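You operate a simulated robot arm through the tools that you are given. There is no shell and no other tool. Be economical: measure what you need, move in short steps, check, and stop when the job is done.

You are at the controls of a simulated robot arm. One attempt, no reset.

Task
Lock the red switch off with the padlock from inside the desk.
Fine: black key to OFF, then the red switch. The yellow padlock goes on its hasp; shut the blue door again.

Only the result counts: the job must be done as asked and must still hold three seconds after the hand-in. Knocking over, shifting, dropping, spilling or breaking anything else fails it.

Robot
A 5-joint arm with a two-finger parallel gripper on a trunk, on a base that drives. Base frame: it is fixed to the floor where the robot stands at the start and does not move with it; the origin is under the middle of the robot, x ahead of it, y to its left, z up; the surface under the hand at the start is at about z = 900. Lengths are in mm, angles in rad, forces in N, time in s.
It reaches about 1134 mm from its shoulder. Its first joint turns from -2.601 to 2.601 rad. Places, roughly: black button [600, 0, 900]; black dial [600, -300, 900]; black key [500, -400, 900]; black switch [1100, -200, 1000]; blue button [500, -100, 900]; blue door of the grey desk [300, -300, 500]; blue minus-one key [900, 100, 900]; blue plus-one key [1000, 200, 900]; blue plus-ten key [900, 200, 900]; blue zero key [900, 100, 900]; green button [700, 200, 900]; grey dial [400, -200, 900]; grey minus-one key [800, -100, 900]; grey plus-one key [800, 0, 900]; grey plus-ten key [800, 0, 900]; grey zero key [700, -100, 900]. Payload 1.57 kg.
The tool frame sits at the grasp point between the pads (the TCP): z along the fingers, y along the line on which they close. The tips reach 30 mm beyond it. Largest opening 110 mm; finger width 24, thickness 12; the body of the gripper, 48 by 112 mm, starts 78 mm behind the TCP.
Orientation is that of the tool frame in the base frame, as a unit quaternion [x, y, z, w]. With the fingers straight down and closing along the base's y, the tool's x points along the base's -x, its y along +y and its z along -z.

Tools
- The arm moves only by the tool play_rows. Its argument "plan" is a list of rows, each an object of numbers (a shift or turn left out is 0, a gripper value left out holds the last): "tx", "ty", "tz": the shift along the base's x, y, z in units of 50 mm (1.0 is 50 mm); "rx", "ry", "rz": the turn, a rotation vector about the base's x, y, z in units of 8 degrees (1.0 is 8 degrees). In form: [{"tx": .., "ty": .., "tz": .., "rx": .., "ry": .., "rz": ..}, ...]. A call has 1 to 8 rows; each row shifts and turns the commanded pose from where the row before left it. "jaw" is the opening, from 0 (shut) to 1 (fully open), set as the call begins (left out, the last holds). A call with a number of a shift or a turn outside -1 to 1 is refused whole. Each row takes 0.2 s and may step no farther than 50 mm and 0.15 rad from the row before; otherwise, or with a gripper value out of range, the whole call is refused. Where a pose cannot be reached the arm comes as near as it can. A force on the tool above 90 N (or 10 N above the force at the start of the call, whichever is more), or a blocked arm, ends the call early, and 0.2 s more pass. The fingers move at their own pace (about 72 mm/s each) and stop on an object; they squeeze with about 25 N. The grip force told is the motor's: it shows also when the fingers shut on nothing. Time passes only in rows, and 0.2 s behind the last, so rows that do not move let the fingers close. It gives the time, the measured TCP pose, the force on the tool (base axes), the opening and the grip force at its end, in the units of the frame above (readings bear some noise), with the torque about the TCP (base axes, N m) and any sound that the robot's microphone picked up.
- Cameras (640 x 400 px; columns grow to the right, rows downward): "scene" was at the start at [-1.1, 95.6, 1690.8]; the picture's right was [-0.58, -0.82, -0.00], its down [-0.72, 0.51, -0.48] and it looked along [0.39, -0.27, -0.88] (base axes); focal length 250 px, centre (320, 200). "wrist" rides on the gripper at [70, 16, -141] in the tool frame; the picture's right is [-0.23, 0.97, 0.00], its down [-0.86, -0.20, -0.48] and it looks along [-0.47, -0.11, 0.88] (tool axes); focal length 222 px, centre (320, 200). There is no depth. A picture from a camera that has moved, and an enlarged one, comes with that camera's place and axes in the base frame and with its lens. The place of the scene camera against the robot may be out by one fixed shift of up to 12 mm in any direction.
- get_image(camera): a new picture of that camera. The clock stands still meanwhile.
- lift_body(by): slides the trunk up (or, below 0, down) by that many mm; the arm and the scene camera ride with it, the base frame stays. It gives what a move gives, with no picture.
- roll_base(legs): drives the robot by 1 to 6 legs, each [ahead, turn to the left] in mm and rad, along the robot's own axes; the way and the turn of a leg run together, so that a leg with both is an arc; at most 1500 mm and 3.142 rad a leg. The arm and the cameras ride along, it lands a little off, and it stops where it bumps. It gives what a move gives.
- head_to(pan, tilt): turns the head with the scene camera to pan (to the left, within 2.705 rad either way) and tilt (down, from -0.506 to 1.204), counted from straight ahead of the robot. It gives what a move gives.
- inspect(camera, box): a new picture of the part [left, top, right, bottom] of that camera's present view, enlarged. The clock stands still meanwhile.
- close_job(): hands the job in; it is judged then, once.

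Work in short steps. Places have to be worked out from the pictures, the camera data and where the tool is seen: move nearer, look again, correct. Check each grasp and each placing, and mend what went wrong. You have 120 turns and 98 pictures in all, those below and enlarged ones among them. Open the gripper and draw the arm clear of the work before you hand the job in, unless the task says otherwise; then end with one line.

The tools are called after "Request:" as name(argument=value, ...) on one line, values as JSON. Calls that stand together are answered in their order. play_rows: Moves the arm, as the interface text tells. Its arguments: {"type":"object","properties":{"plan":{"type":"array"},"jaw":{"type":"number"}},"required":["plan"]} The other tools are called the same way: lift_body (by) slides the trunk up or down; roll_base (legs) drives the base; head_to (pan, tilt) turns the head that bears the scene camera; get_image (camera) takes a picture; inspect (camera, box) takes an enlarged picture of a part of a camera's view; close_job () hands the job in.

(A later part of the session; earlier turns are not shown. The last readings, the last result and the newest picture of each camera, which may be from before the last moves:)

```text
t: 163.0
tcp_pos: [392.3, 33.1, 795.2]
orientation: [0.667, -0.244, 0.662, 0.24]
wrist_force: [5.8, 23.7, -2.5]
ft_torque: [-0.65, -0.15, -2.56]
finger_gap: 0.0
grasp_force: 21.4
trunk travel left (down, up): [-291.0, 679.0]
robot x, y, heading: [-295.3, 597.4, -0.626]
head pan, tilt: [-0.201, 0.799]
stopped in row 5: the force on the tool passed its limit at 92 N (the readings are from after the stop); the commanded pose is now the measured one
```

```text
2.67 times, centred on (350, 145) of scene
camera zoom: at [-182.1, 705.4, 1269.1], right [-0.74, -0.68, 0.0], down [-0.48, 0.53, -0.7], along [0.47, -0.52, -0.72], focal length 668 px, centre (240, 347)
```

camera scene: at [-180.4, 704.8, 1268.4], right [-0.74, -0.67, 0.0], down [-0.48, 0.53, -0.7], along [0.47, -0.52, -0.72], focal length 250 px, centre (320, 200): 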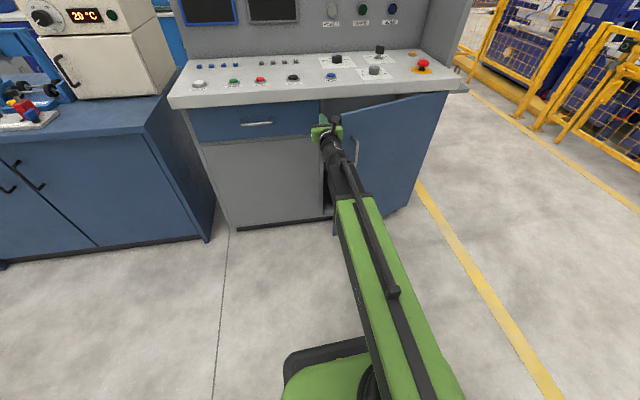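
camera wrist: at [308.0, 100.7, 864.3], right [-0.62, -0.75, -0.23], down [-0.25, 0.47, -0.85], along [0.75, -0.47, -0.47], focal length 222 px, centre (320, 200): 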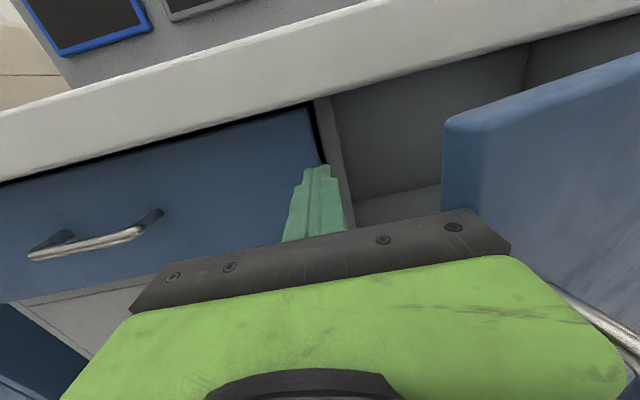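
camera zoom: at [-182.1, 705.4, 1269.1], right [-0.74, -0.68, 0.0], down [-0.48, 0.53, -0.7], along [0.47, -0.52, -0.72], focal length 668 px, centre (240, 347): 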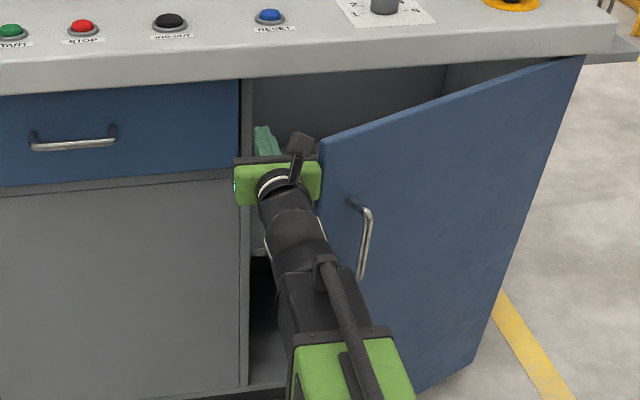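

It works; the door moved further. I continue along the exact arc with less over-press.

Request:
play_rows(plan=[{"tx": -0.29, "ty": 0.07, "rz": -0.04}, {"tx": -0.29, "ty": 0.06, "rz": -0.04}, {"tx": -0.295, "ty": 0.05, "rz": -0.04}, {"tx": -0.295, "ty": 0.04, "rz": -0.04}, {"tx": -0.297, "ty": 0.03, "rz": -0.04}, {"tx": -0.298, "ty": 0.02, "rz": -0.04}, {"tx": -0.3, "ty": 0.012, "rz": -0.04}, {"tx": -0.3, "ty": 0.004, "rz": -0.04}])

Request:
inspect(camera="scene", box=[260, 70, 440, 220])

```text
t: 164.8
tcp_pos: [305.8, 50.1, 793.4]
orientation: [0.661, -0.26, 0.656, 0.254]
wrist_force: [0.0, 0.4, 0.7]
ft_torque: [0.0, 0.02, 0.02]
finger_gap: 0.1
grasp_force: 21.3
out of reach, approached as far as the arm can: row 5, 6, 7, 8
trunk travel left (down, up): [-291.0, 679.0]
robot x, y, heading: [-296.0, 594.6, -0.627]
head pan, tilt: [-0.201, 0.799]
```

```text
2.67 times, centred on (350, 145) of scene
camera zoom: at [-183.2, 703.3, 1269.0], right [-0.74, -0.68, 0.0], down [-0.48, 0.53, -0.7], along [0.47, -0.51, -0.72], focal length 668 px, centre (240, 347)
```

zoom: 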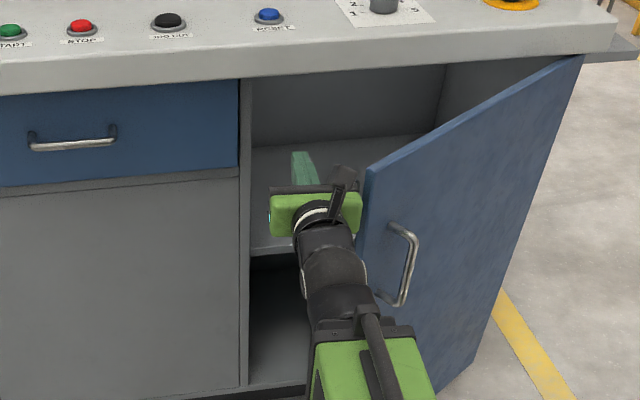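

Door ~40° open. Now I sweep right along an arc to push it further.

Request:
play_rows(plan=[{"tx": -0.29, "ty": -0.275, "rz": -0.175}, {"tx": -0.3, "ty": -0.263, "rz": -0.175}, {"tx": -0.31, "ty": -0.252, "rz": -0.175}, {"tx": -0.318, "ty": -0.241, "rz": -0.175}, {"tx": -0.326, "ty": -0.23, "rz": -0.175}, {"tx": -0.333, "ty": -0.219, "rz": -0.175}, {"tx": -0.341, "ty": -0.207, "rz": -0.175}, {"tx": -0.348, "ty": -0.195, "rz": -0.175}])

Request:
play_rows(plan=[{"tx": -0.35, "ty": -0.185, "rz": -0.175}, {"tx": -0.355, "ty": -0.175, "rz": -0.175}, {"tx": -0.36, "ty": -0.165, "rz": -0.175}, {"tx": -0.365, "ty": -0.155, "rz": -0.175}, {"tx": -0.37, "ty": -0.145, "rz": -0.175}, {"tx": -0.373, "ty": -0.135, "rz": -0.175}, {"tx": -0.376, "ty": -0.125, "rz": -0.175}, {"tx": -0.38, "ty": -0.115, "rz": -0.175}])

Request:
get_image(camera="scene")

```text
t: 166.6
tcp_pos: [192.1, -51.7, 794.1]
orientation: [0.631, -0.327, 0.627, 0.319]
wrist_force: [-0.6, 0.2, -0.8]
ft_torque: [0.0, 0.02, -0.02]
finger_gap: 0.0
grasp_force: 20.9
out of reach, approached as far as the arm can: row 2, 4, 5, 7, 8
trunk travel left (down, up): [-291.0, 679.0]
robot x, y, heading: [-291.9, 597.5, -0.632]
head pan, tilt: [-0.201, 0.799]
```

```text
t: 168.4
tcp_pos: [64.9, -126.8, 792.8]
orientation: [0.597, -0.387, 0.592, 0.379]
wrist_force: [-0.3, 0.2, -0.5]
ft_torque: [0.01, 0.0, 0.0]
finger_gap: 0.0
grasp_force: 21.2
out of reach, approached as far as the arm can: row 1, 2, 4, 6, 7, 8
trunk travel left (down, up): [-291.0, 679.0]
robot x, y, heading: [-297.1, 594.2, -0.632]
head pan, tilt: [-0.201, 0.799]
```

```text
36 pictures are left
camera scene: at [-183.1, 703.3, 1269.0], right [-0.74, -0.67, 0.0], down [-0.48, 0.53, -0.7], along [0.47, -0.51, -0.72], focal length 250 px, centre (320, 200)
```

scene: 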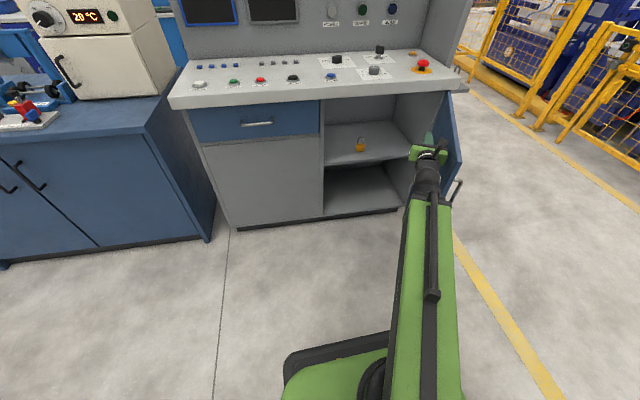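

Door is wide open and the yellow padlock stands on the middle shelf. I zoom in.

Request:
inspect(camera="scene", box=[310, 90, 430, 220])

```text
3.08 times, centred on (370, 155) of scene
camera zoom: at [-183.1, 703.3, 1269.0], right [-0.74, -0.67, 0.0], down [-0.48, 0.53, -0.7], along [0.47, -0.51, -0.72], focal length 771 px, centre (166, 338)
```

zoom: 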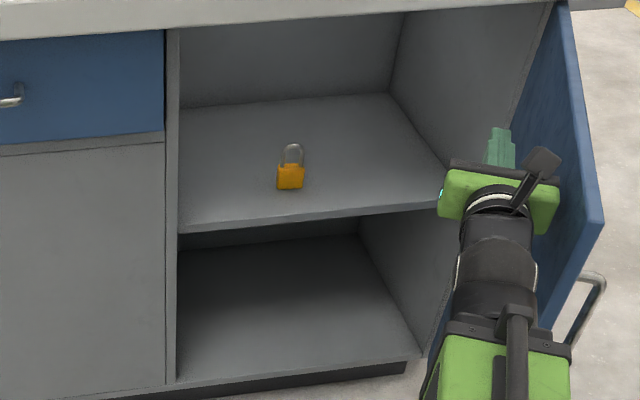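

Padlock ≈ a 465, r -45, on a shelf at z≈503, about 80 tall. I swing the arm left in front of it, open the jaws, and lower for a wrist view.

Request:
play_rows(plan=[{"tx": 0.75, "ty": 0.53, "rz": 0.42}, {"tx": 0.78, "ty": 0.55, "rz": 0.42}, {"tx": 0.8, "ty": 0.56, "rz": 0.42}, {"tx": 0.8, "ty": 0.56, "rz": 0.42}, {}], jaw=1)

Request:
lift_body(by=-200)

Request:
get_image(camera="wrist")

```text
t: 169.6
tcp_pos: [229.9, -25.7, 793.1]
orientation: [0.639, -0.311, 0.634, 0.304]
wrist_force: [0.2, 0.5, -0.9]
ft_torque: [0.01, 0.03, 0.0]
finger_gap: 110.1
grasp_force: 0.1
out of reach, approached as far as the arm can: row 1, 2
trunk travel left (down, up): [-291.0, 679.0]
robot x, y, heading: [-293.3, 596.0, -0.629]
head pan, tilt: [-0.201, 0.799]
```

```text
t: 171.8
tcp_pos: [230.8, -26.7, 594.4]
orientation: [0.639, -0.311, 0.634, 0.304]
wrist_force: [-0.5, 0.2, -0.4]
ft_torque: [0.01, -0.01, -0.02]
finger_gap: 110.2
grasp_force: 0.1
trunk travel left (down, up): [-91.0, 879.0]
robot x, y, heading: [-294.0, 595.7, -0.632]
head pan, tilt: [-0.201, 0.799]
```

```text
34 pictures are left
camera wrist: at [129.0, 72.7, 664.5], right [-0.76, -0.6, -0.23], down [-0.14, 0.51, -0.85], along [0.63, -0.61, -0.47], focal length 222 px, centre (320, 200)
```

wrist: 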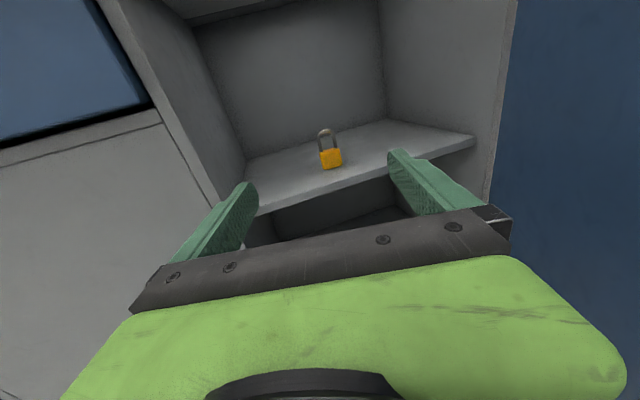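

Both views agree: padlock a≈465, r≈-46, z 506–580. Zoom to see its facing.

Request:
inspect(camera="wrist", box=[296, 115, 366, 180])

```text
6.15 times, centred on (331, 148) of wrist
camera zoom: at [129.0, 72.7, 664.5], right [-0.76, -0.6, -0.23], down [-0.14, 0.51, -0.85], along [0.63, -0.61, -0.47], focal length 1367 px, centre (252, 523)
```

zoom: 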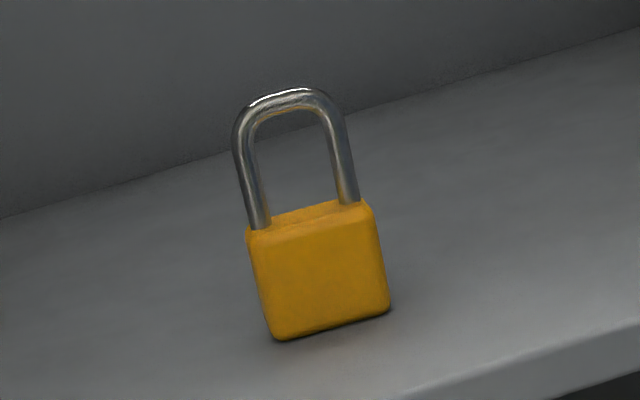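

The padlock faces me (about 6° off my approach): body 40 wide × 33 high, shackle opening ~23 wide. I lower to z≈534 and advance most of the way.

Request:
lift_body(by=-60)

Request:
play_rows(plan=[{"tx": 0.49, "ty": -0.63}, {"tx": 0.49, "ty": -0.63}, {"tx": 0.49, "ty": -0.63}, {"tx": 0.49, "ty": -0.63}, {"tx": 0.3, "ty": -0.38}, {}])

Request:
get_image(camera="wrist")

```text
t: 172.8
tcp_pos: [231.4, -26.1, 532.8]
orientation: [0.639, -0.312, 0.634, 0.304]
wrist_force: [0.1, -0.1, 0.3]
ft_torque: [0.02, 0.01, 0.01]
finger_gap: 109.8
grasp_force: 0.0
trunk travel left (down, up): [-31.0, 939.0]
robot x, y, heading: [-293.4, 597.0, -0.631]
head pan, tilt: [-0.201, 0.799]
```

```text
t: 174.2
tcp_pos: [344.5, -172.5, 533.5]
orientation: [0.639, -0.31, 0.635, 0.304]
wrist_force: [-0.9, 0.4, -1.0]
ft_torque: [0.01, -0.02, 0.0]
finger_gap: 109.9
grasp_force: 0.1
trunk travel left (down, up): [-31.0, 939.0]
robot x, y, heading: [-293.3, 594.2, -0.628]
head pan, tilt: [-0.201, 0.799]
```

```text
32 pictures are left
camera wrist: at [243.3, -73.8, 604.3], right [-0.76, -0.6, -0.23], down [-0.14, 0.51, -0.85], along [0.63, -0.61, -0.48], focal length 222 px, centre (320, 200)
```

wrist: 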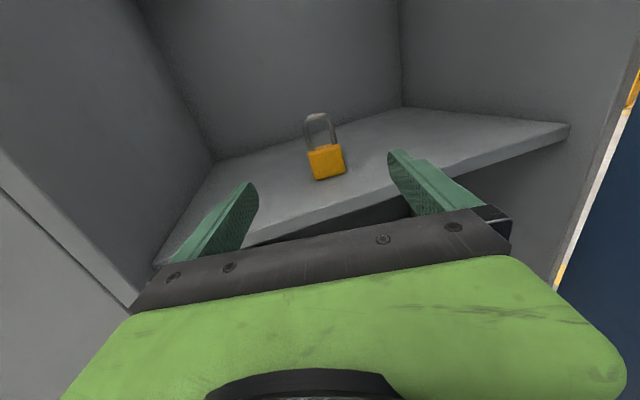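

Still on line. I raise 4 mm for clearance over the shelf edge and advance the last ~85 mm.

Request:
lift_body(by=4)

Request:
play_rows(plan=[{"tx": 0.33, "ty": -0.46}, {"tx": 0.33, "ty": -0.46}, {"tx": 0.32, "ty": -0.45}, {}])

Request:
get_image(camera="wrist")

```text
t: 174.7
tcp_pos: [344.8, -171.9, 537.0]
orientation: [0.64, -0.311, 0.634, 0.304]
wrist_force: [0.0, 0.3, 0.1]
ft_torque: [-0.01, 0.02, 0.02]
finger_gap: 110.1
grasp_force: 0.0
trunk travel left (down, up): [-35.0, 935.0]
robot x, y, heading: [-293.1, 597.9, -0.633]
head pan, tilt: [-0.201, 0.799]
```

```text
t: 175.7
tcp_pos: [392.5, -237.6, 538.5]
orientation: [0.639, -0.31, 0.635, 0.304]
wrist_force: [-0.5, -0.8, -0.2]
ft_torque: [0.0, 0.0, -0.02]
finger_gap: 110.1
grasp_force: 0.0
trunk travel left (down, up): [-35.0, 935.0]
robot x, y, heading: [-293.5, 592.8, -0.628]
head pan, tilt: [-0.201, 0.799]
```

```text
31 pictures are left
camera wrist: at [291.5, -138.8, 608.4], right [-0.76, -0.6, -0.23], down [-0.14, 0.51, -0.85], along [0.63, -0.62, -0.47], focal length 222 px, centre (320, 200)
```

wrist: 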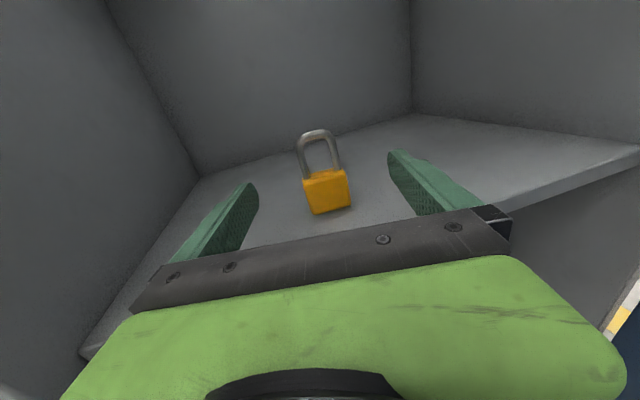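

Padlock centre is ~35 mm ahead of the TCP, laterally centred. Advance 25 mm and close.

Request:
play_rows(plan=[{"tx": 0.31, "ty": -0.39}, {}])

Request:
play_rows(plan=[{}, {}, {}, {}, {}], jaw=0)

Request:
get_image(camera="wrist")

```text
t: 176.3
tcp_pos: [410.1, -257.1, 537.3]
orientation: [0.639, -0.311, 0.634, 0.304]
wrist_force: [0.3, 0.8, -0.4]
ft_torque: [0.0, -0.04, 0.02]
finger_gap: 110.1
grasp_force: 0.1
trunk travel left (down, up): [-35.0, 935.0]
robot x, y, heading: [-292.5, 596.2, -0.63]
head pan, tilt: [-0.201, 0.799]
```

```text
t: 177.5
tcp_pos: [409.8, -257.7, 537.0]
orientation: [0.64, -0.31, 0.635, 0.303]
wrist_force: [0.5, 0.2, -0.6]
ft_torque: [-0.02, 0.02, 0.01]
finger_gap: 0.0
grasp_force: 21.4
trunk travel left (down, up): [-35.0, 935.0]
robot x, y, heading: [-293.2, 594.7, -0.631]
head pan, tilt: [-0.201, 0.799]
```

```text
30 pictures are left
camera wrist: at [308.6, -158.5, 608.3], right [-0.76, -0.6, -0.23], down [-0.14, 0.51, -0.85], along [0.63, -0.61, -0.48], focal length 222 px, centre (320, 200)
```

wrist: 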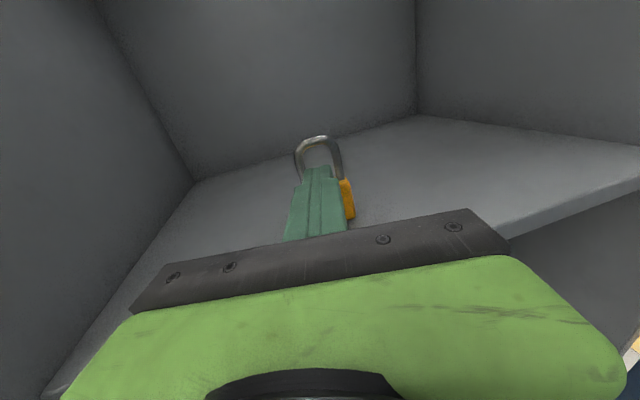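

The fingers closed short and above the body: re-triangulating gives shelf z≈488 and padlock front ~29 mm ahead. I open, lower 20, and advance 28.

Request:
play_rows(plan=[{}, {}, {}, {}], jaw=1)

Request:
lift_body(by=-20)

Request:
play_rows(plan=[{"tx": 0.18, "ty": -0.22}, {"tx": 0.17, "ty": -0.22}, {}])

Request:
get_image(camera="wrist")

```text
t: 178.5
tcp_pos: [409.2, -257.6, 537.1]
orientation: [0.64, -0.311, 0.634, 0.303]
wrist_force: [0.1, 0.3, -0.3]
ft_torque: [0.02, -0.01, -0.03]
finger_gap: 110.2
grasp_force: 0.0
trunk travel left (down, up): [-35.0, 935.0]
robot x, y, heading: [-292.0, 596.6, -0.632]
head pan, tilt: [-0.201, 0.799]
```

```text
t: 179.2
tcp_pos: [410.3, -256.4, 517.4]
orientation: [0.639, -0.312, 0.634, 0.304]
wrist_force: [-0.6, -0.4, -0.4]
ft_torque: [-0.03, 0.0, 0.01]
finger_gap: 109.9
grasp_force: 0.1
trunk travel left (down, up): [-15.0, 955.0]
robot x, y, heading: [-294.0, 597.6, -0.63]
head pan, tilt: [-0.201, 0.799]
```

```text
t: 180.0
tcp_pos: [426.7, -279.8, 517.0]
orientation: [0.639, -0.311, 0.634, 0.304]
wrist_force: [0.5, -0.3, -0.1]
ft_torque: [0.03, 0.01, -0.01]
finger_gap: 110.0
grasp_force: 0.0
trunk travel left (down, up): [-15.0, 955.0]
robot x, y, heading: [-290.6, 593.1, -0.629]
head pan, tilt: [-0.201, 0.799]
```

```text
29 pictures are left
camera wrist: at [325.6, -180.7, 588.3], right [-0.76, -0.6, -0.23], down [-0.14, 0.51, -0.85], along [0.63, -0.61, -0.48], focal length 222 px, centre (320, 200)
```

wrist: 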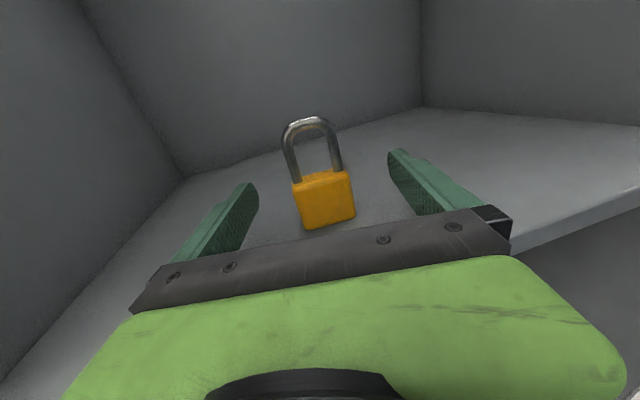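

Padlock front is now at TCP depth and centred. Close.

Request:
play_rows(plan=[{}, {}, {}, {}, {}], jaw=0)

Request:
get_image(camera="wrist")

```text
t: 181.2
tcp_pos: [426.4, -279.2, 516.7]
orientation: [0.64, -0.311, 0.634, 0.304]
wrist_force: [0.4, -0.8, 0.1]
ft_torque: [-0.03, 0.01, 0.01]
finger_gap: 47.4
grasp_force: 25.2
trunk travel left (down, up): [-15.0, 955.0]
robot x, y, heading: [-292.6, 595.4, -0.633]
head pan, tilt: [-0.201, 0.799]
```

```text
28 pictures are left
camera wrist: at [325.5, -180.6, 588.3], right [-0.76, -0.6, -0.23], down [-0.14, 0.51, -0.85], along [0.63, -0.62, -0.48], focal length 222 px, centre (320, 200)
```

wrist: 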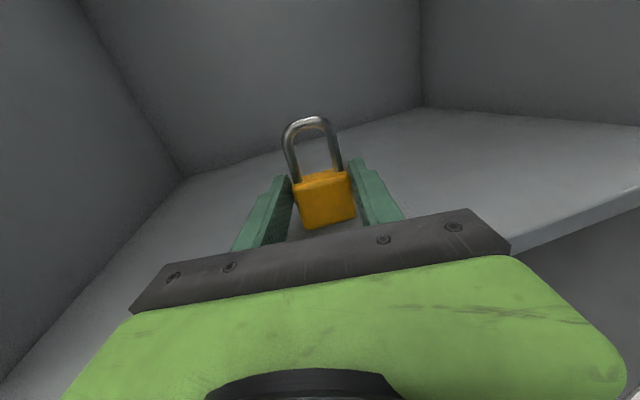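

Gripped at 47 mm. I lift 60 mm and check it holds squarely.

Request:
lift_body(by=60)

Request:
get_image(camera="wrist")

```text
t: 182.2
tcp_pos: [426.3, -278.0, 576.4]
orientation: [0.639, -0.312, 0.634, 0.305]
wrist_force: [0.2, 0.3, -1.2]
ft_torque: [-0.01, -0.01, -0.01]
finger_gap: 47.6
grasp_force: 24.5
trunk travel left (down, up): [-75.0, 895.0]
robot x, y, heading: [-288.3, 593.8, -0.633]
head pan, tilt: [-0.201, 0.799]
```

```text
27 pictures are left
camera wrist: at [325.6, -180.6, 648.2], right [-0.76, -0.6, -0.23], down [-0.14, 0.51, -0.85], along [0.63, -0.61, -0.48], focal length 222 px, centre (320, 200)
```

wrist: 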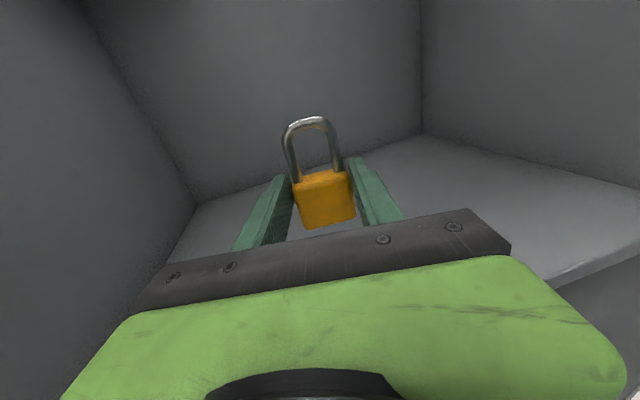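

Padlock is held firmly; its window centre is ~28 mm above the TCP axis. I retract from the cabinet along the same line and then raise the trunk.

Request:
play_rows(plan=[{"tx": -0.5, "ty": 0.63}, {"tx": -0.56, "ty": 0.7}, {"tx": -0.56, "ty": 0.7}, {"tx": -0.56, "ty": 0.7}, {"tx": -0.56, "ty": 0.7}, {"tx": -0.5, "ty": 0.62}, {}])

Request:
lift_body(by=560)

Request:
get_image(camera="scene")

```text
t: 183.8
tcp_pos: [262.6, -74.4, 578.0]
orientation: [0.639, -0.311, 0.635, 0.304]
wrist_force: [0.1, 0.5, -1.4]
ft_torque: [0.04, 0.01, -0.02]
finger_gap: 47.2
grasp_force: 24.2
trunk travel left (down, up): [-75.0, 895.0]
robot x, y, heading: [-293.4, 597.3, -0.63]
head pan, tilt: [-0.201, 0.799]
```

```text
refused: 560 is not a number from -400 to 400
```

```text
26 pictures are left
camera scene: at [-183.1, 703.2, 1053.0], right [-0.74, -0.67, 0.0], down [-0.48, 0.53, -0.7], along [0.47, -0.51, -0.72], focal length 250 px, centre (320, 200)
```

scene: 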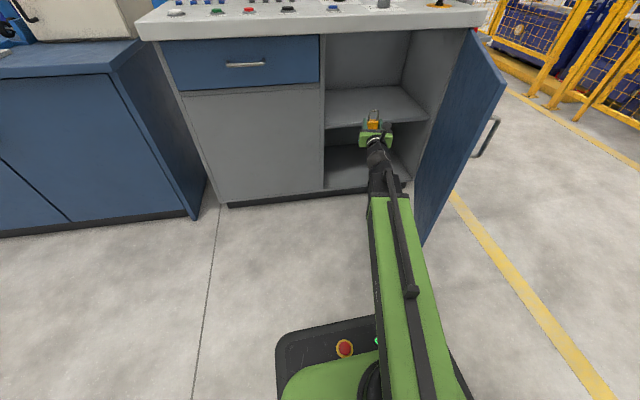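

Refused over 400; I raise in two steps, then turn the robot right in small legs.

Request:
lift_body(by=300)

Request:
lift_body(by=265)

Request:
roll_base(legs=[[0, -0.317], [0, -0.317], [0, -0.317], [0, -0.317], [0, -0.317]])

```text
t: 186.8
tcp_pos: [261.4, -74.8, 876.7]
orientation: [0.638, -0.312, 0.634, 0.305]
wrist_force: [0.2, -0.4, -1.1]
ft_torque: [0.02, 0.02, -0.01]
finger_gap: 46.9
grasp_force: 24.9
trunk travel left (down, up): [-375.0, 595.0]
robot x, y, heading: [-292.5, 590.5, -0.634]
head pan, tilt: [-0.201, 0.799]
```

```text
t: 189.5
tcp_pos: [261.3, -75.4, 1141.6]
orientation: [0.638, -0.31, 0.635, 0.305]
wrist_force: [-0.1, 0.3, -1.4]
ft_torque: [-0.01, 0.01, 0.05]
finger_gap: 45.4
grasp_force: 25.2
trunk travel left (down, up): [-640.0, 330.0]
robot x, y, heading: [-294.5, 594.6, -0.63]
head pan, tilt: [-0.201, 0.799]
```

```text
t: 190.9
tcp_pos: [33.4, -210.7, 1143.1]
orientation: [0.584, -0.405, 0.581, 0.397]
wrist_force: [0.4, 0.4, -0.4]
ft_torque: [0.02, 0.01, 0.01]
finger_gap: 45.4
grasp_force: 25.6
trunk travel left (down, up): [-640.0, 330.0]
robot x, y, heading: [-296.4, 589.7, -0.882]
head pan, tilt: [-0.201, 0.799]
stopped in leg 1: the robot was blocked; the commanded pose is now the measured one
```

Blocked, likely the rear against the table behind; I drive forward 90 and continue turning.

Request:
roll_base(legs=[[90, 0], [0, -0.25], [0, -0.25], [0, -0.25], [0, -0.25], [0, -0.3]])

```text
t: 193.3
tcp_pos: [-143.7, -341.6, 1142.2]
orientation: [0.522, -0.481, 0.521, 0.475]
wrist_force: [1.5, -0.2, -0.5]
ft_torque: [0.02, 0.0, -0.01]
finger_gap: 45.1
grasp_force: 24.7
trunk travel left (down, up): [-640.0, 330.0]
robot x, y, heading: [-242.4, 525.1, -1.139]
head pan, tilt: [-0.201, 0.799]
stopped in leg 3: the robot was blocked; the commanded pose is now the measured one
```

I look behind to see what touches.

Request:
head_to(pan=-2.4, tilt=1.0)

Request:
get_image(camera="scene")

```text
t: 195.3
tcp_pos: [-142.3, -342.1, 1142.7]
orientation: [0.522, -0.481, 0.521, 0.474]
wrist_force: [0.8, -0.4, -1.5]
ft_torque: [0.02, 0.0, -0.02]
finger_gap: 45.1
grasp_force: 24.6
trunk travel left (down, up): [-640.0, 330.0]
robot x, y, heading: [-244.5, 522.9, -1.138]
head pan, tilt: [-2.4, 1.0]
```

```text
25 pictures are left
camera scene: at [-183.8, 662.2, 1602.9], right [0.39, 0.92, 0.0], down [0.78, -0.33, -0.54], along [-0.5, 0.21, -0.84], focal length 250 px, centre (320, 200)
```

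scene: 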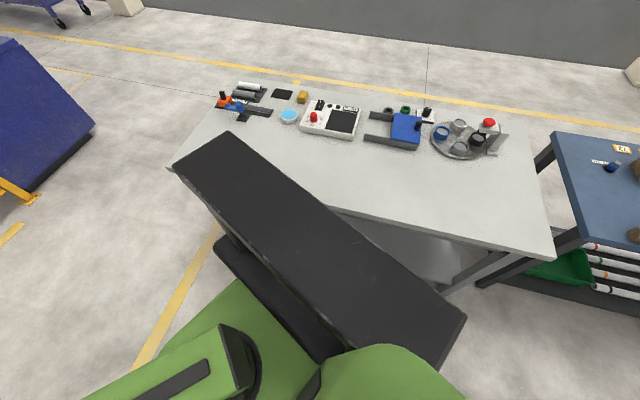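

Slab corner touches the table edge. I drive forward 130, finish the turn, and pass between door and table.

Request:
roll_base(legs=[[130, 0], [0, -0.35], [0, -0.35], [0, -0.35], [0, -0.35]])

```text
t: 198.1
tcp_pos: [-415.7, -436.4, 1142.8]
orientation: [-0.421, 0.572, -0.422, -0.564]
wrist_force: [0.6, -1.1, -0.2]
ft_torque: [0.06, -0.04, 0.01]
finger_gap: 45.4
grasp_force: 25.2
trunk travel left (down, up): [-640.0, 330.0]
robot x, y, heading: [-201.1, 402.5, -1.499]
head pan, tilt: [-2.4, 1.0]
stopped in leg 3: the robot was blocked; the commanded pose is now the measured one
```

I retry the turn to see whether it's a real block.

Request:
roll_base(legs=[[0, -0.3], [0, -0.3]])

Request:
get_image(camera="scene")

```text
t: 200.5
tcp_pos: [-854.0, -163.5, 1142.6]
orientation: [-0.233, 0.67, -0.235, -0.664]
wrist_force: [0.3, -0.4, -0.2]
ft_torque: [0.03, 0.0, -0.03]
finger_gap: 45.4
grasp_force: 25.2
trunk travel left (down, up): [-640.0, 330.0]
robot x, y, heading: [-217.4, 412.2, -2.092]
head pan, tilt: [-2.4, 1.0]
```

```text
24 pictures are left
camera scene: at [-70.3, 439.8, 1602.9], right [0.98, 0.22, 0.0], down [0.18, -0.82, -0.54], along [-0.12, 0.53, -0.84], focal length 250 px, centre (320, 200)
```

scene: 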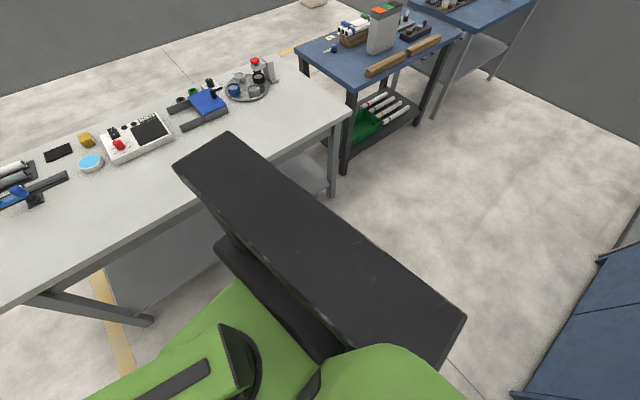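

Turned fine. Now I steer between the open door and the table, then along to the right end.

Request:
roll_base(legs=[[0, -0.2], [0, -0.195], [518, 0], [0, 0.27], [650, 0]])

```text
t: 209.2
tcp_pos: [-1739.4, -915.9, 1143.1]
orientation: [-0.188, 0.684, -0.19, -0.679]
wrist_force: [-0.1, -0.4, -0.9]
ft_torque: [0.01, -0.03, 0.02]
finger_gap: 45.4
grasp_force: 24.7
trunk travel left (down, up): [-640.0, 330.0]
robot x, y, heading: [-1034.7, -424.7, -2.219]
head pan, tilt: [-2.4, 1.0]
```

At a≈-573, r≈961. Rather than turning the base in the tight aisle, I will park parallel to the panel (heading along a, r≈1450) and swing the arm 90° left.

Request:
roll_base(legs=[[0, 0.3], [0, 0.3], [0, 0.3], [0, 0.314]])

Request:
head_to(pan=0, tilt=0.6)

Request:
get_image(camera="scene")

```text
t: 212.7
tcp_pos: [-1066.0, -1282.9, 1142.6]
orientation: [-0.473, 0.53, -0.472, -0.522]
wrist_force: [0.0, -0.9, -1.0]
ft_torque: [0.01, -0.01, -0.03]
finger_gap: 45.4
grasp_force: 25.0
trunk travel left (down, up): [-640.0, 330.0]
robot x, y, heading: [-1012.2, -423.5, -1.317]
head pan, tilt: [-2.4, 1.0]
stopped in leg 4: the robot was blocked; the commanded pose is now the measured one
```

```text
t: 214.9
tcp_pos: [-1067.2, -1283.1, 1143.7]
orientation: [-0.473, 0.531, -0.472, -0.521]
wrist_force: [-0.1, -0.5, -1.0]
ft_torque: [0.04, -0.03, 0.02]
finger_gap: 45.2
grasp_force: 24.7
trunk travel left (down, up): [-640.0, 330.0]
robot x, y, heading: [-1010.8, -417.2, -1.318]
head pan, tilt: [0.0, 0.6]
```

```text
23 pictures are left
camera scene: at [-843.3, -414.5, 1634.9], right [-0.97, -0.25, 0.0], down [-0.14, 0.55, -0.83], along [0.21, -0.8, -0.56], focal length 250 px, centre (320, 200)
```

scene: 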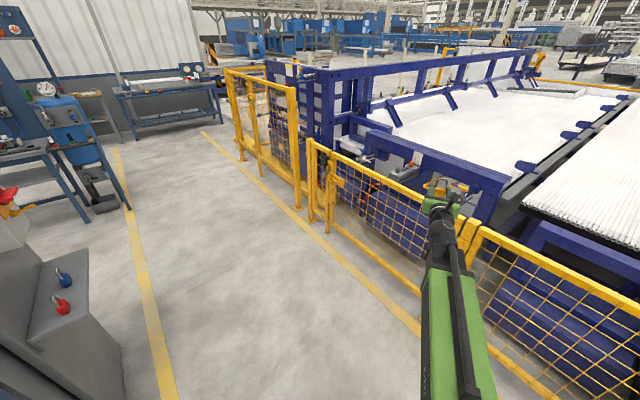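

Fence is at r≈2050; I swing the arm ~42° left first so that it doesn't approach the fence, then finish the base turn.

Request:
play_rows(plan=[{"tx": 0.959, "ty": -0.075, "rz": 0.406}, {"tx": 0.962, "ty": -0.02, "rz": 0.406}, {"tx": 0.961, "ty": 0.034, "rz": 0.406}, {"tx": 0.958, "ty": 0.089, "rz": 0.406}, {"tx": 0.951, "ty": 0.142, "rz": 0.406}, {"tx": 0.942, "ty": 0.197, "rz": 0.406}, {"tx": 0.929, "ty": 0.249, "rz": 0.406}])

Request:
play_rows(plan=[{"tx": 0.913, "ty": 0.302, "rz": 0.406}, {"tx": 0.895, "ty": 0.353, "rz": 0.406}, {"tx": 0.873, "ty": 0.403, "rz": 0.406}, {"tx": 0.849, "ty": 0.451, "rz": 0.406}, {"tx": 0.822, "ty": 0.5, "rz": 0.406}, {"tx": 0.793, "ty": 0.545, "rz": 0.406}, {}])

Request:
roll_base(legs=[[0, 0.295]])

```text
t: 216.5
tcp_pos: [-734.5, -1249.8, 1142.7]
orientation: [0.568, -0.425, 0.567, 0.417]
wrist_force: [-0.3, 0.1, -0.9]
ft_torque: [0.01, 0.02, -0.03]
finger_gap: 45.2
grasp_force: 25.1
trunk travel left (down, up): [-640.0, 330.0]
robot x, y, heading: [-1008.7, -420.0, -1.317]
head pan, tilt: [0.0, 0.6]
```

```text
t: 218.1
tcp_pos: [-476.9, -1124.5, 1143.0]
orientation: [0.633, -0.323, 0.629, 0.315]
wrist_force: [0.1, -0.2, -0.8]
ft_torque: [0.06, 0.0, 0.01]
finger_gap: 45.3
grasp_force: 25.4
trunk travel left (down, up): [-640.0, 330.0]
robot x, y, heading: [-1011.6, -416.0, -1.312]
head pan, tilt: [0.0, 0.6]
```

```text
t: 219.5
tcp_pos: [-292.1, -931.5, 1142.2]
orientation: [0.674, -0.224, 0.669, 0.217]
wrist_force: [-0.6, -1.3, -1.0]
ft_torque: [0.0, 0.04, 0.07]
finger_gap: 45.4
grasp_force: 24.7
trunk travel left (down, up): [-640.0, 330.0]
robot x, y, heading: [-1002.1, -409.1, -1.028]
head pan, tilt: [0.0, 0.6]
```

Now the long drive to (a≈721, r≈1450) and straighten.

Request:
roll_base(legs=[[1380, 0], [0, 0.2], [0, 0.187]])

```text
t: 227.9
tcp_pos: [566.5, -1797.8, 1143.6]
orientation: [0.705, -0.089, 0.699, 0.084]
wrist_force: [0.7, -1.1, -0.9]
ft_torque: [0.03, 0.03, -0.01]
finger_gap: 45.5
grasp_force: 24.9
trunk travel left (down, up): [-640.0, 330.0]
robot x, y, heading: [-286.6, -1580.3, -0.645]
head pan, tilt: [0.0, 0.6]
```

Parked as planned (axis ≈ a 757, r 1389). I swing the arm left at constant radius toward the panel in stages.

Request:
play_rows(plan=[{"tx": 0.242, "ty": 0.926, "rz": 0.4}, {"tx": 0.188, "ty": 0.938, "rz": 0.4}, {"tx": 0.134, "ty": 0.948, "rz": 0.4}, {"tx": 0.079, "ty": 0.954, "rz": 0.4}, {"tx": 0.024, "ty": 0.957, "rz": 0.4}, {"tx": -0.031, "ty": 0.9565, "rz": 0.4}, {"tx": -0.086, "ty": 0.953, "rz": 0.4}, {"tx": -0.141, "ty": 0.947, "rz": 0.4}])

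Request:
play_rows(plan=[{"tx": -0.195, "ty": 0.937, "rz": 0.4}, {"tx": -0.249, "ty": 0.924, "rz": 0.4}, {"tx": -0.301, "ty": 0.908, "rz": 0.4}, {"tx": -0.353, "ty": 0.8895, "rz": 0.4}, {"tx": -0.404, "ty": 0.868, "rz": 0.4}, {"tx": -0.453, "ty": 0.843, "rz": 0.4}, {"tx": -0.5, "ty": 0.8155, "rz": 0.4}])

Request:
get_image(camera="wrist")

```text
t: 229.7
tcp_pos: [590.6, -1419.7, 1141.5]
orientation: [0.708, 0.07, 0.699, -0.074]
wrist_force: [-0.5, -0.2, -1.4]
ft_torque: [0.01, 0.01, 0.04]
finger_gap: 45.5
grasp_force: 25.0
trunk travel left (down, up): [-640.0, 330.0]
robot x, y, heading: [-283.9, -1583.2, -0.646]
head pan, tilt: [0.0, 0.6]
```

```text
t: 231.3
tcp_pos: [464.4, -1110.1, 1142.4]
orientation: [0.681, 0.205, 0.672, -0.208]
wrist_force: [-0.7, 0.3, -0.4]
ft_torque: [-0.05, 0.0, -0.03]
finger_gap: 45.3
grasp_force: 24.9
trunk travel left (down, up): [-640.0, 330.0]
robot x, y, heading: [-282.5, -1579.6, -0.653]
head pan, tilt: [0.0, 0.6]
```

```text
22 pictures are left
camera wrist: at [356.7, -1203.6, 1213.2], right [0.54, -0.81, -0.23], down [-0.52, -0.1, -0.85], along [0.66, 0.58, -0.47], focal length 222 px, centre (320, 200)
```

wrist: 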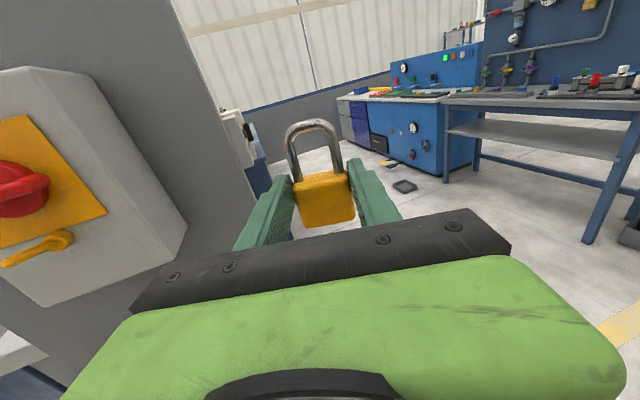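

Padlock still held, peg visible at left. I continue the last 18° of the swing.

Request:
play_rows(plan=[{"tx": -0.547, "ty": 0.785, "rz": 0.4}, {"tx": -0.591, "ty": 0.753, "rz": 0.4}, {"tx": -0.6335, "ty": 0.717, "rz": 0.4}, {"tx": -0.674, "ty": 0.68, "rz": 0.4}, {"tx": -0.712, "ty": 0.64, "rz": 0.4}, {"tx": -0.747, "ty": 0.598, "rz": 0.4}, {}])

Request:
get_image(camera="wrist")

```text
t: 232.9
tcp_pos: [269.5, -901.8, 1142.4]
orientation: [0.637, 0.316, 0.628, -0.317]
wrist_force: [0.1, -0.2, -1.3]
ft_torque: [-0.01, 0.02, -0.03]
finger_gap: 45.3
grasp_force: 25.3
trunk travel left (down, up): [-640.0, 330.0]
robot x, y, heading: [-284.2, -1582.7, -0.644]
head pan, tilt: [0.0, 0.6]
```

```text
21 pictures are left
camera wrist: at [197.5, -1025.8, 1213.3], right [0.78, -0.59, -0.23], down [-0.46, -0.27, -0.85], along [0.43, 0.77, -0.47], focal length 222 px, centre (320, 200)
```

wrist: 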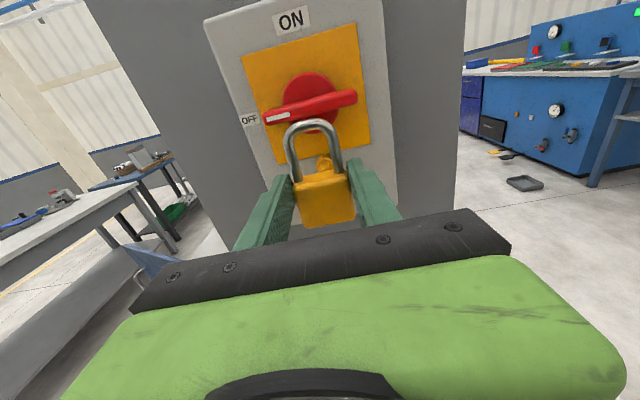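

Peg is visible through the shackle. Zoom for precise alignment.

Request:
inspect(camera="wrist", box=[270, 100, 370, 180])

Request:
head_to(pan=1.3, tilt=0.6)

Request:
get_image(camera="scene")

```text
5.00 times, centred on (320, 140) of wrist
camera zoom: at [197.5, -1025.8, 1213.3], right [0.78, -0.59, -0.23], down [-0.46, -0.27, -0.85], along [0.43, 0.77, -0.47], focal length 1111 px, centre (320, 500)
```

zoom: 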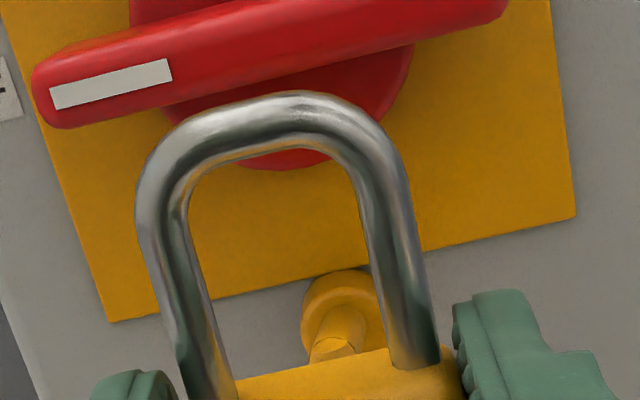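

```text
t: 234.3
tcp_pos: [270.1, -902.6, 1141.5]
orientation: [0.636, 0.316, 0.628, -0.317]
wrist_force: [-0.3, -0.4, -0.7]
ft_torque: [-0.04, 0.02, -0.03]
finger_gap: 45.4
grasp_force: 24.6
trunk travel left (down, up): [-640.0, 330.0]
robot x, y, heading: [-287.9, -1581.8, -0.648]
head pan, tilt: [1.3, 0.6]
```

```text
19 pictures are left
camera scene: at [-154.5, -1361.5, 1634.8], right [0.61, -0.79, 0.0], down [-0.45, -0.34, -0.83], along [0.66, 0.5, -0.56], focal length 250 px, centre (320, 200)
```

scene: 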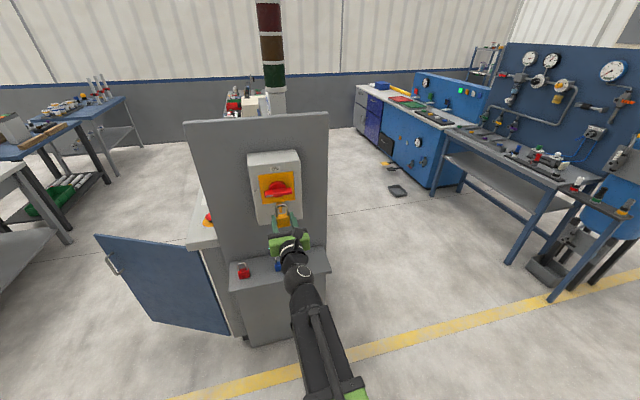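

Peg tip ≈ a 755, r 495, z 1133; window centre is 27 mm above TCP. I lower 36 mm to z≈1105, advance 45 mm, then check.

Request:
lift_body(by=-36)

Request:
play_rows(plan=[{"tx": 0.18, "ty": 0.24}, {"tx": 0.18, "ty": 0.24}, {"tx": 0.12, "ty": 0.16}, {}])

Request:
inspect(camera="wrist", box=[250, 80, 390, 192])

Request:
inspect(camera="scene", box=[240, 150, 330, 280])

```text
t: 235.1
tcp_pos: [268.2, -901.8, 1106.2]
orientation: [0.636, 0.316, 0.628, -0.318]
wrist_force: [-0.4, -0.8, -1.0]
ft_torque: [-0.02, 0.04, 0.0]
finger_gap: 45.4
grasp_force: 25.1
trunk travel left (down, up): [-604.0, 366.0]
robot x, y, heading: [-285.1, -1585.3, -0.642]
head pan, tilt: [1.3, 0.6]
```

```text
t: 236.1
tcp_pos: [292.0, -870.7, 1105.8]
orientation: [0.637, 0.315, 0.628, -0.317]
wrist_force: [0.4, 0.0, -0.9]
ft_torque: [-0.03, 0.03, 0.01]
finger_gap: 45.3
grasp_force: 25.6
trunk travel left (down, up): [-604.0, 366.0]
robot x, y, heading: [-282.3, -1581.2, -0.645]
head pan, tilt: [1.3, 0.6]
```

```text
3.57 times, centred on (320, 136) of wrist
camera zoom: at [221.1, -994.3, 1177.3], right [0.78, -0.59, -0.23], down [-0.46, -0.27, -0.85], along [0.43, 0.77, -0.47], focal length 793 px, centre (320, 429)
```

zoom: 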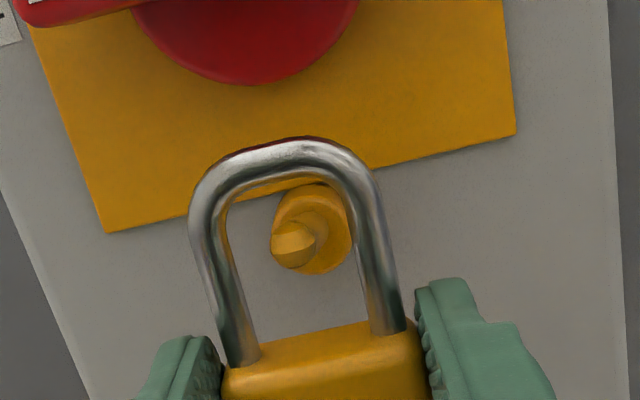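

```text
3.08 times, centred on (285, 215) of scene
camera zoom: at [-154.5, -1361.4, 1598.8], right [0.61, -0.79, 0.0], down [-0.45, -0.34, -0.83], along [0.66, 0.5, -0.56], focal length 771 px, centre (428, 154)
```

zoom: 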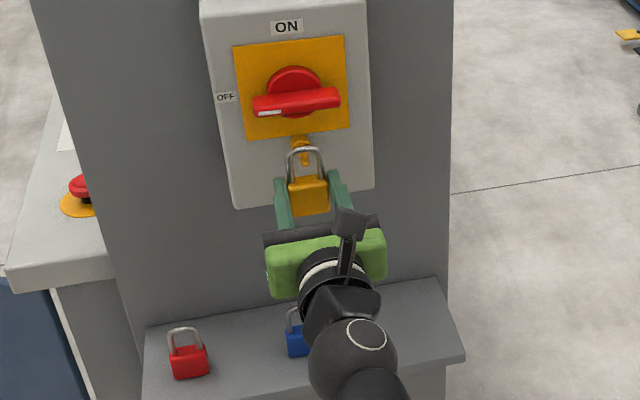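

Peg tip is centred in the window. I advance 38 mm to thread it.

Request:
play_rows(plan=[{"tx": 0.15, "ty": 0.2}, {"tx": 0.15, "ty": 0.2}, {"tx": 0.156, "ty": 0.208}, {}])

Request:
inspect(camera="wrist", box=[250, 80, 390, 192])

Request:
inspect(camera="scene", box=[260, 170, 310, 230])

```text
t: 237.1
tcp_pos: [315.8, -838.7, 1105.2]
orientation: [0.636, 0.317, 0.627, -0.318]
wrist_force: [1.0, 0.3, -0.6]
ft_torque: [-0.02, 0.01, 0.0]
finger_gap: 45.2
grasp_force: 25.2
trunk travel left (down, up): [-604.0, 366.0]
robot x, y, heading: [-286.1, -1583.3, -0.646]
head pan, tilt: [1.3, 0.6]
```

```text
3.57 times, centred on (320, 136) of wrist
camera zoom: at [244.2, -963.1, 1177.3], right [0.78, -0.59, -0.23], down [-0.46, -0.27, -0.85], along [0.43, 0.77, -0.47], focal length 793 px, centre (320, 429)
```

zoom: 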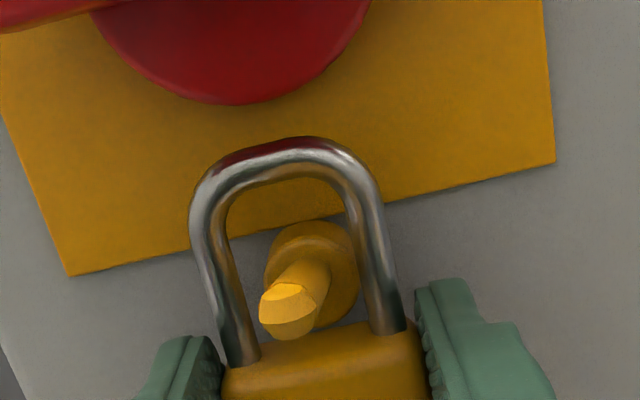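

```text
6.67 times, centred on (285, 200) of scene
camera zoom: at [-154.5, -1361.4, 1598.8], right [0.61, -0.79, 0.0], down [-0.45, -0.34, -0.82], along [0.66, 0.5, -0.57], focal length 1670 px, centre (553, 200)
```

zoom: 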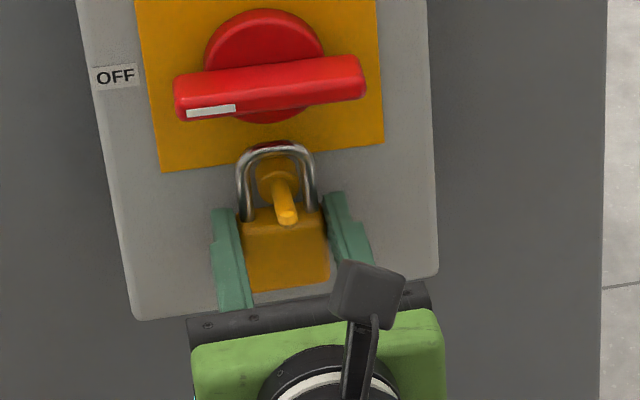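

The peg passes through the shackle. I go 5 mm deeper, lower 10 mm so the shackle rests on the peg, and check the force.

Request:
play_rows(plan=[{"tx": 0.06, "ty": 0.08}, {}])

Request:
lift_body(by=-9)

```text
t: 237.7
tcp_pos: [319.5, -834.9, 1106.7]
orientation: [0.637, 0.315, 0.629, -0.316]
wrist_force: [1.0, -0.2, -0.9]
ft_torque: [-0.05, 0.02, -0.02]
finger_gap: 45.3
grasp_force: 24.5
trunk travel left (down, up): [-604.0, 366.0]
robot x, y, heading: [-282.2, -1581.3, -0.644]
head pan, tilt: [1.3, 0.6]
```

```text
t: 238.3
tcp_pos: [318.5, -835.4, 1096.6]
orientation: [0.637, 0.315, 0.628, -0.316]
wrist_force: [-0.9, 1.0, -0.6]
ft_torque: [-0.01, 0.04, 0.01]
finger_gap: 45.0
grasp_force: 24.5
trunk travel left (down, up): [-595.0, 375.0]
robot x, y, heading: [-284.6, -1582.5, -0.644]
head pan, tilt: [1.3, 0.6]
```

No contact force yet; the gap is small. I lower 3 mm more, then release and look.

Request:
lift_body(by=-3)

Request:
play_rows(plan=[{}, {}, {}], jaw=0.75)

Request:
get_image(camera="wrist")

```text
t: 238.8
tcp_pos: [319.2, -835.4, 1094.7]
orientation: [0.637, 0.315, 0.628, -0.316]
wrist_force: [0.1, 0.4, -1.2]
ft_torque: [0.01, 0.0, 0.02]
finger_gap: 45.5
grasp_force: 25.3
trunk travel left (down, up): [-592.0, 378.0]
robot x, y, heading: [-283.2, -1581.1, -0.649]
head pan, tilt: [1.3, 0.6]
```

```text
t: 239.6
tcp_pos: [317.8, -835.3, 1094.2]
orientation: [0.637, 0.315, 0.629, -0.316]
wrist_force: [-0.3, 0.3, 0.1]
ft_torque: [-0.01, -0.06, 0.01]
finger_gap: 82.3
grasp_force: 0.1
trunk travel left (down, up): [-592.0, 378.0]
robot x, y, heading: [-283.0, -1577.2, -0.642]
head pan, tilt: [1.3, 0.6]
```

```text
14 pictures are left
camera wrist: at [247.3, -959.3, 1165.3], right [0.78, -0.59, -0.23], down [-0.46, -0.27, -0.85], along [0.43, 0.77, -0.47], focal length 222 px, centre (320, 200)
```

wrist: 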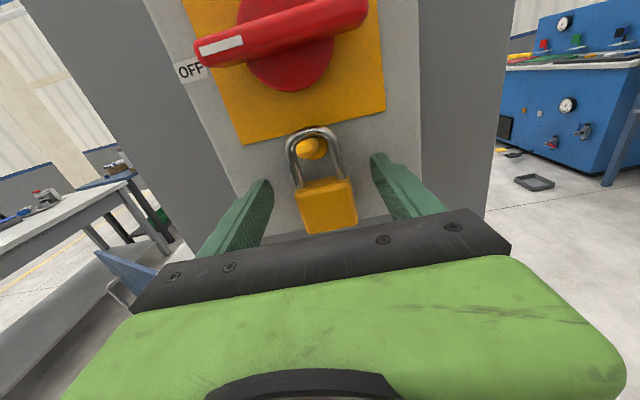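

The padlock hangs on the peg. I retract straight back, then swing the arm to the right, reversing the earlier arc.

Request:
play_rows(plan=[{"tx": -0.34, "ty": -0.45}, {"tx": -0.34, "ty": -0.45}, {"tx": -0.3, "ty": -0.4}, {}])

Request:
play_rows(plan=[{"tx": 0.747, "ty": -0.598, "rz": -0.4}, {"tx": 0.712, "ty": -0.64, "rz": -0.4}, {"tx": 0.674, "ty": -0.68, "rz": -0.4}, {"tx": 0.6335, "ty": -0.717, "rz": -0.4}, {"tx": 0.591, "ty": -0.753, "rz": -0.4}, {"tx": 0.547, "ty": -0.785, "rz": -0.4}, {"tx": 0.5, "ty": -0.816, "rz": -0.4}, {"tx": 0.453, "ty": -0.843, "rz": -0.4}])

Request:
inspect(camera="scene", box=[180, 130, 340, 290])

```text
t: 240.6
tcp_pos: [272.2, -899.7, 1094.5]
orientation: [0.638, 0.315, 0.628, -0.316]
wrist_force: [0.5, 0.1, 1.0]
ft_torque: [0.02, 0.01, -0.01]
finger_gap: 82.6
grasp_force: 0.0
trunk travel left (down, up): [-592.0, 378.0]
robot x, y, heading: [-282.5, -1582.6, -0.652]
head pan, tilt: [1.3, 0.6]
```

```text
t: 242.4
tcp_pos: [516.4, -1190.6, 1093.9]
orientation: [0.692, 0.166, 0.682, -0.169]
wrist_force: [-0.1, 0.0, -0.2]
ft_torque: [0.01, 0.0, 0.0]
finger_gap: 82.5
grasp_force: 0.1
out of reach, approached as far as the arm can: row 7
trunk travel left (down, up): [-592.0, 378.0]
robot x, y, heading: [-282.2, -1581.6, -0.647]
head pan, tilt: [1.3, 0.6]
```

```text
2.50 times, centred on (260, 210) of scene
camera zoom: at [-154.5, -1361.7, 1586.9], right [0.61, -0.79, 0.0], down [-0.45, -0.34, -0.83], along [0.66, 0.5, -0.56], focal length 626 px, centre (470, 175)
```

zoom: 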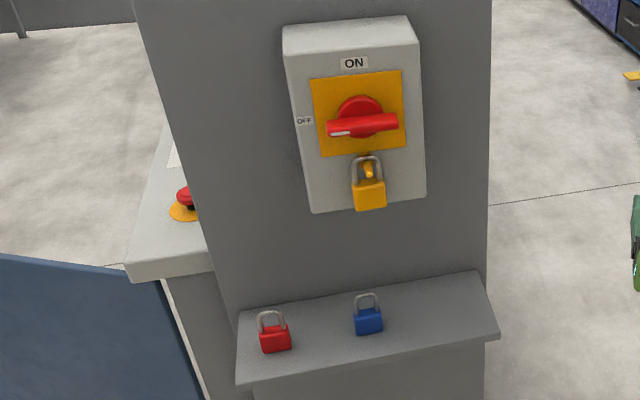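

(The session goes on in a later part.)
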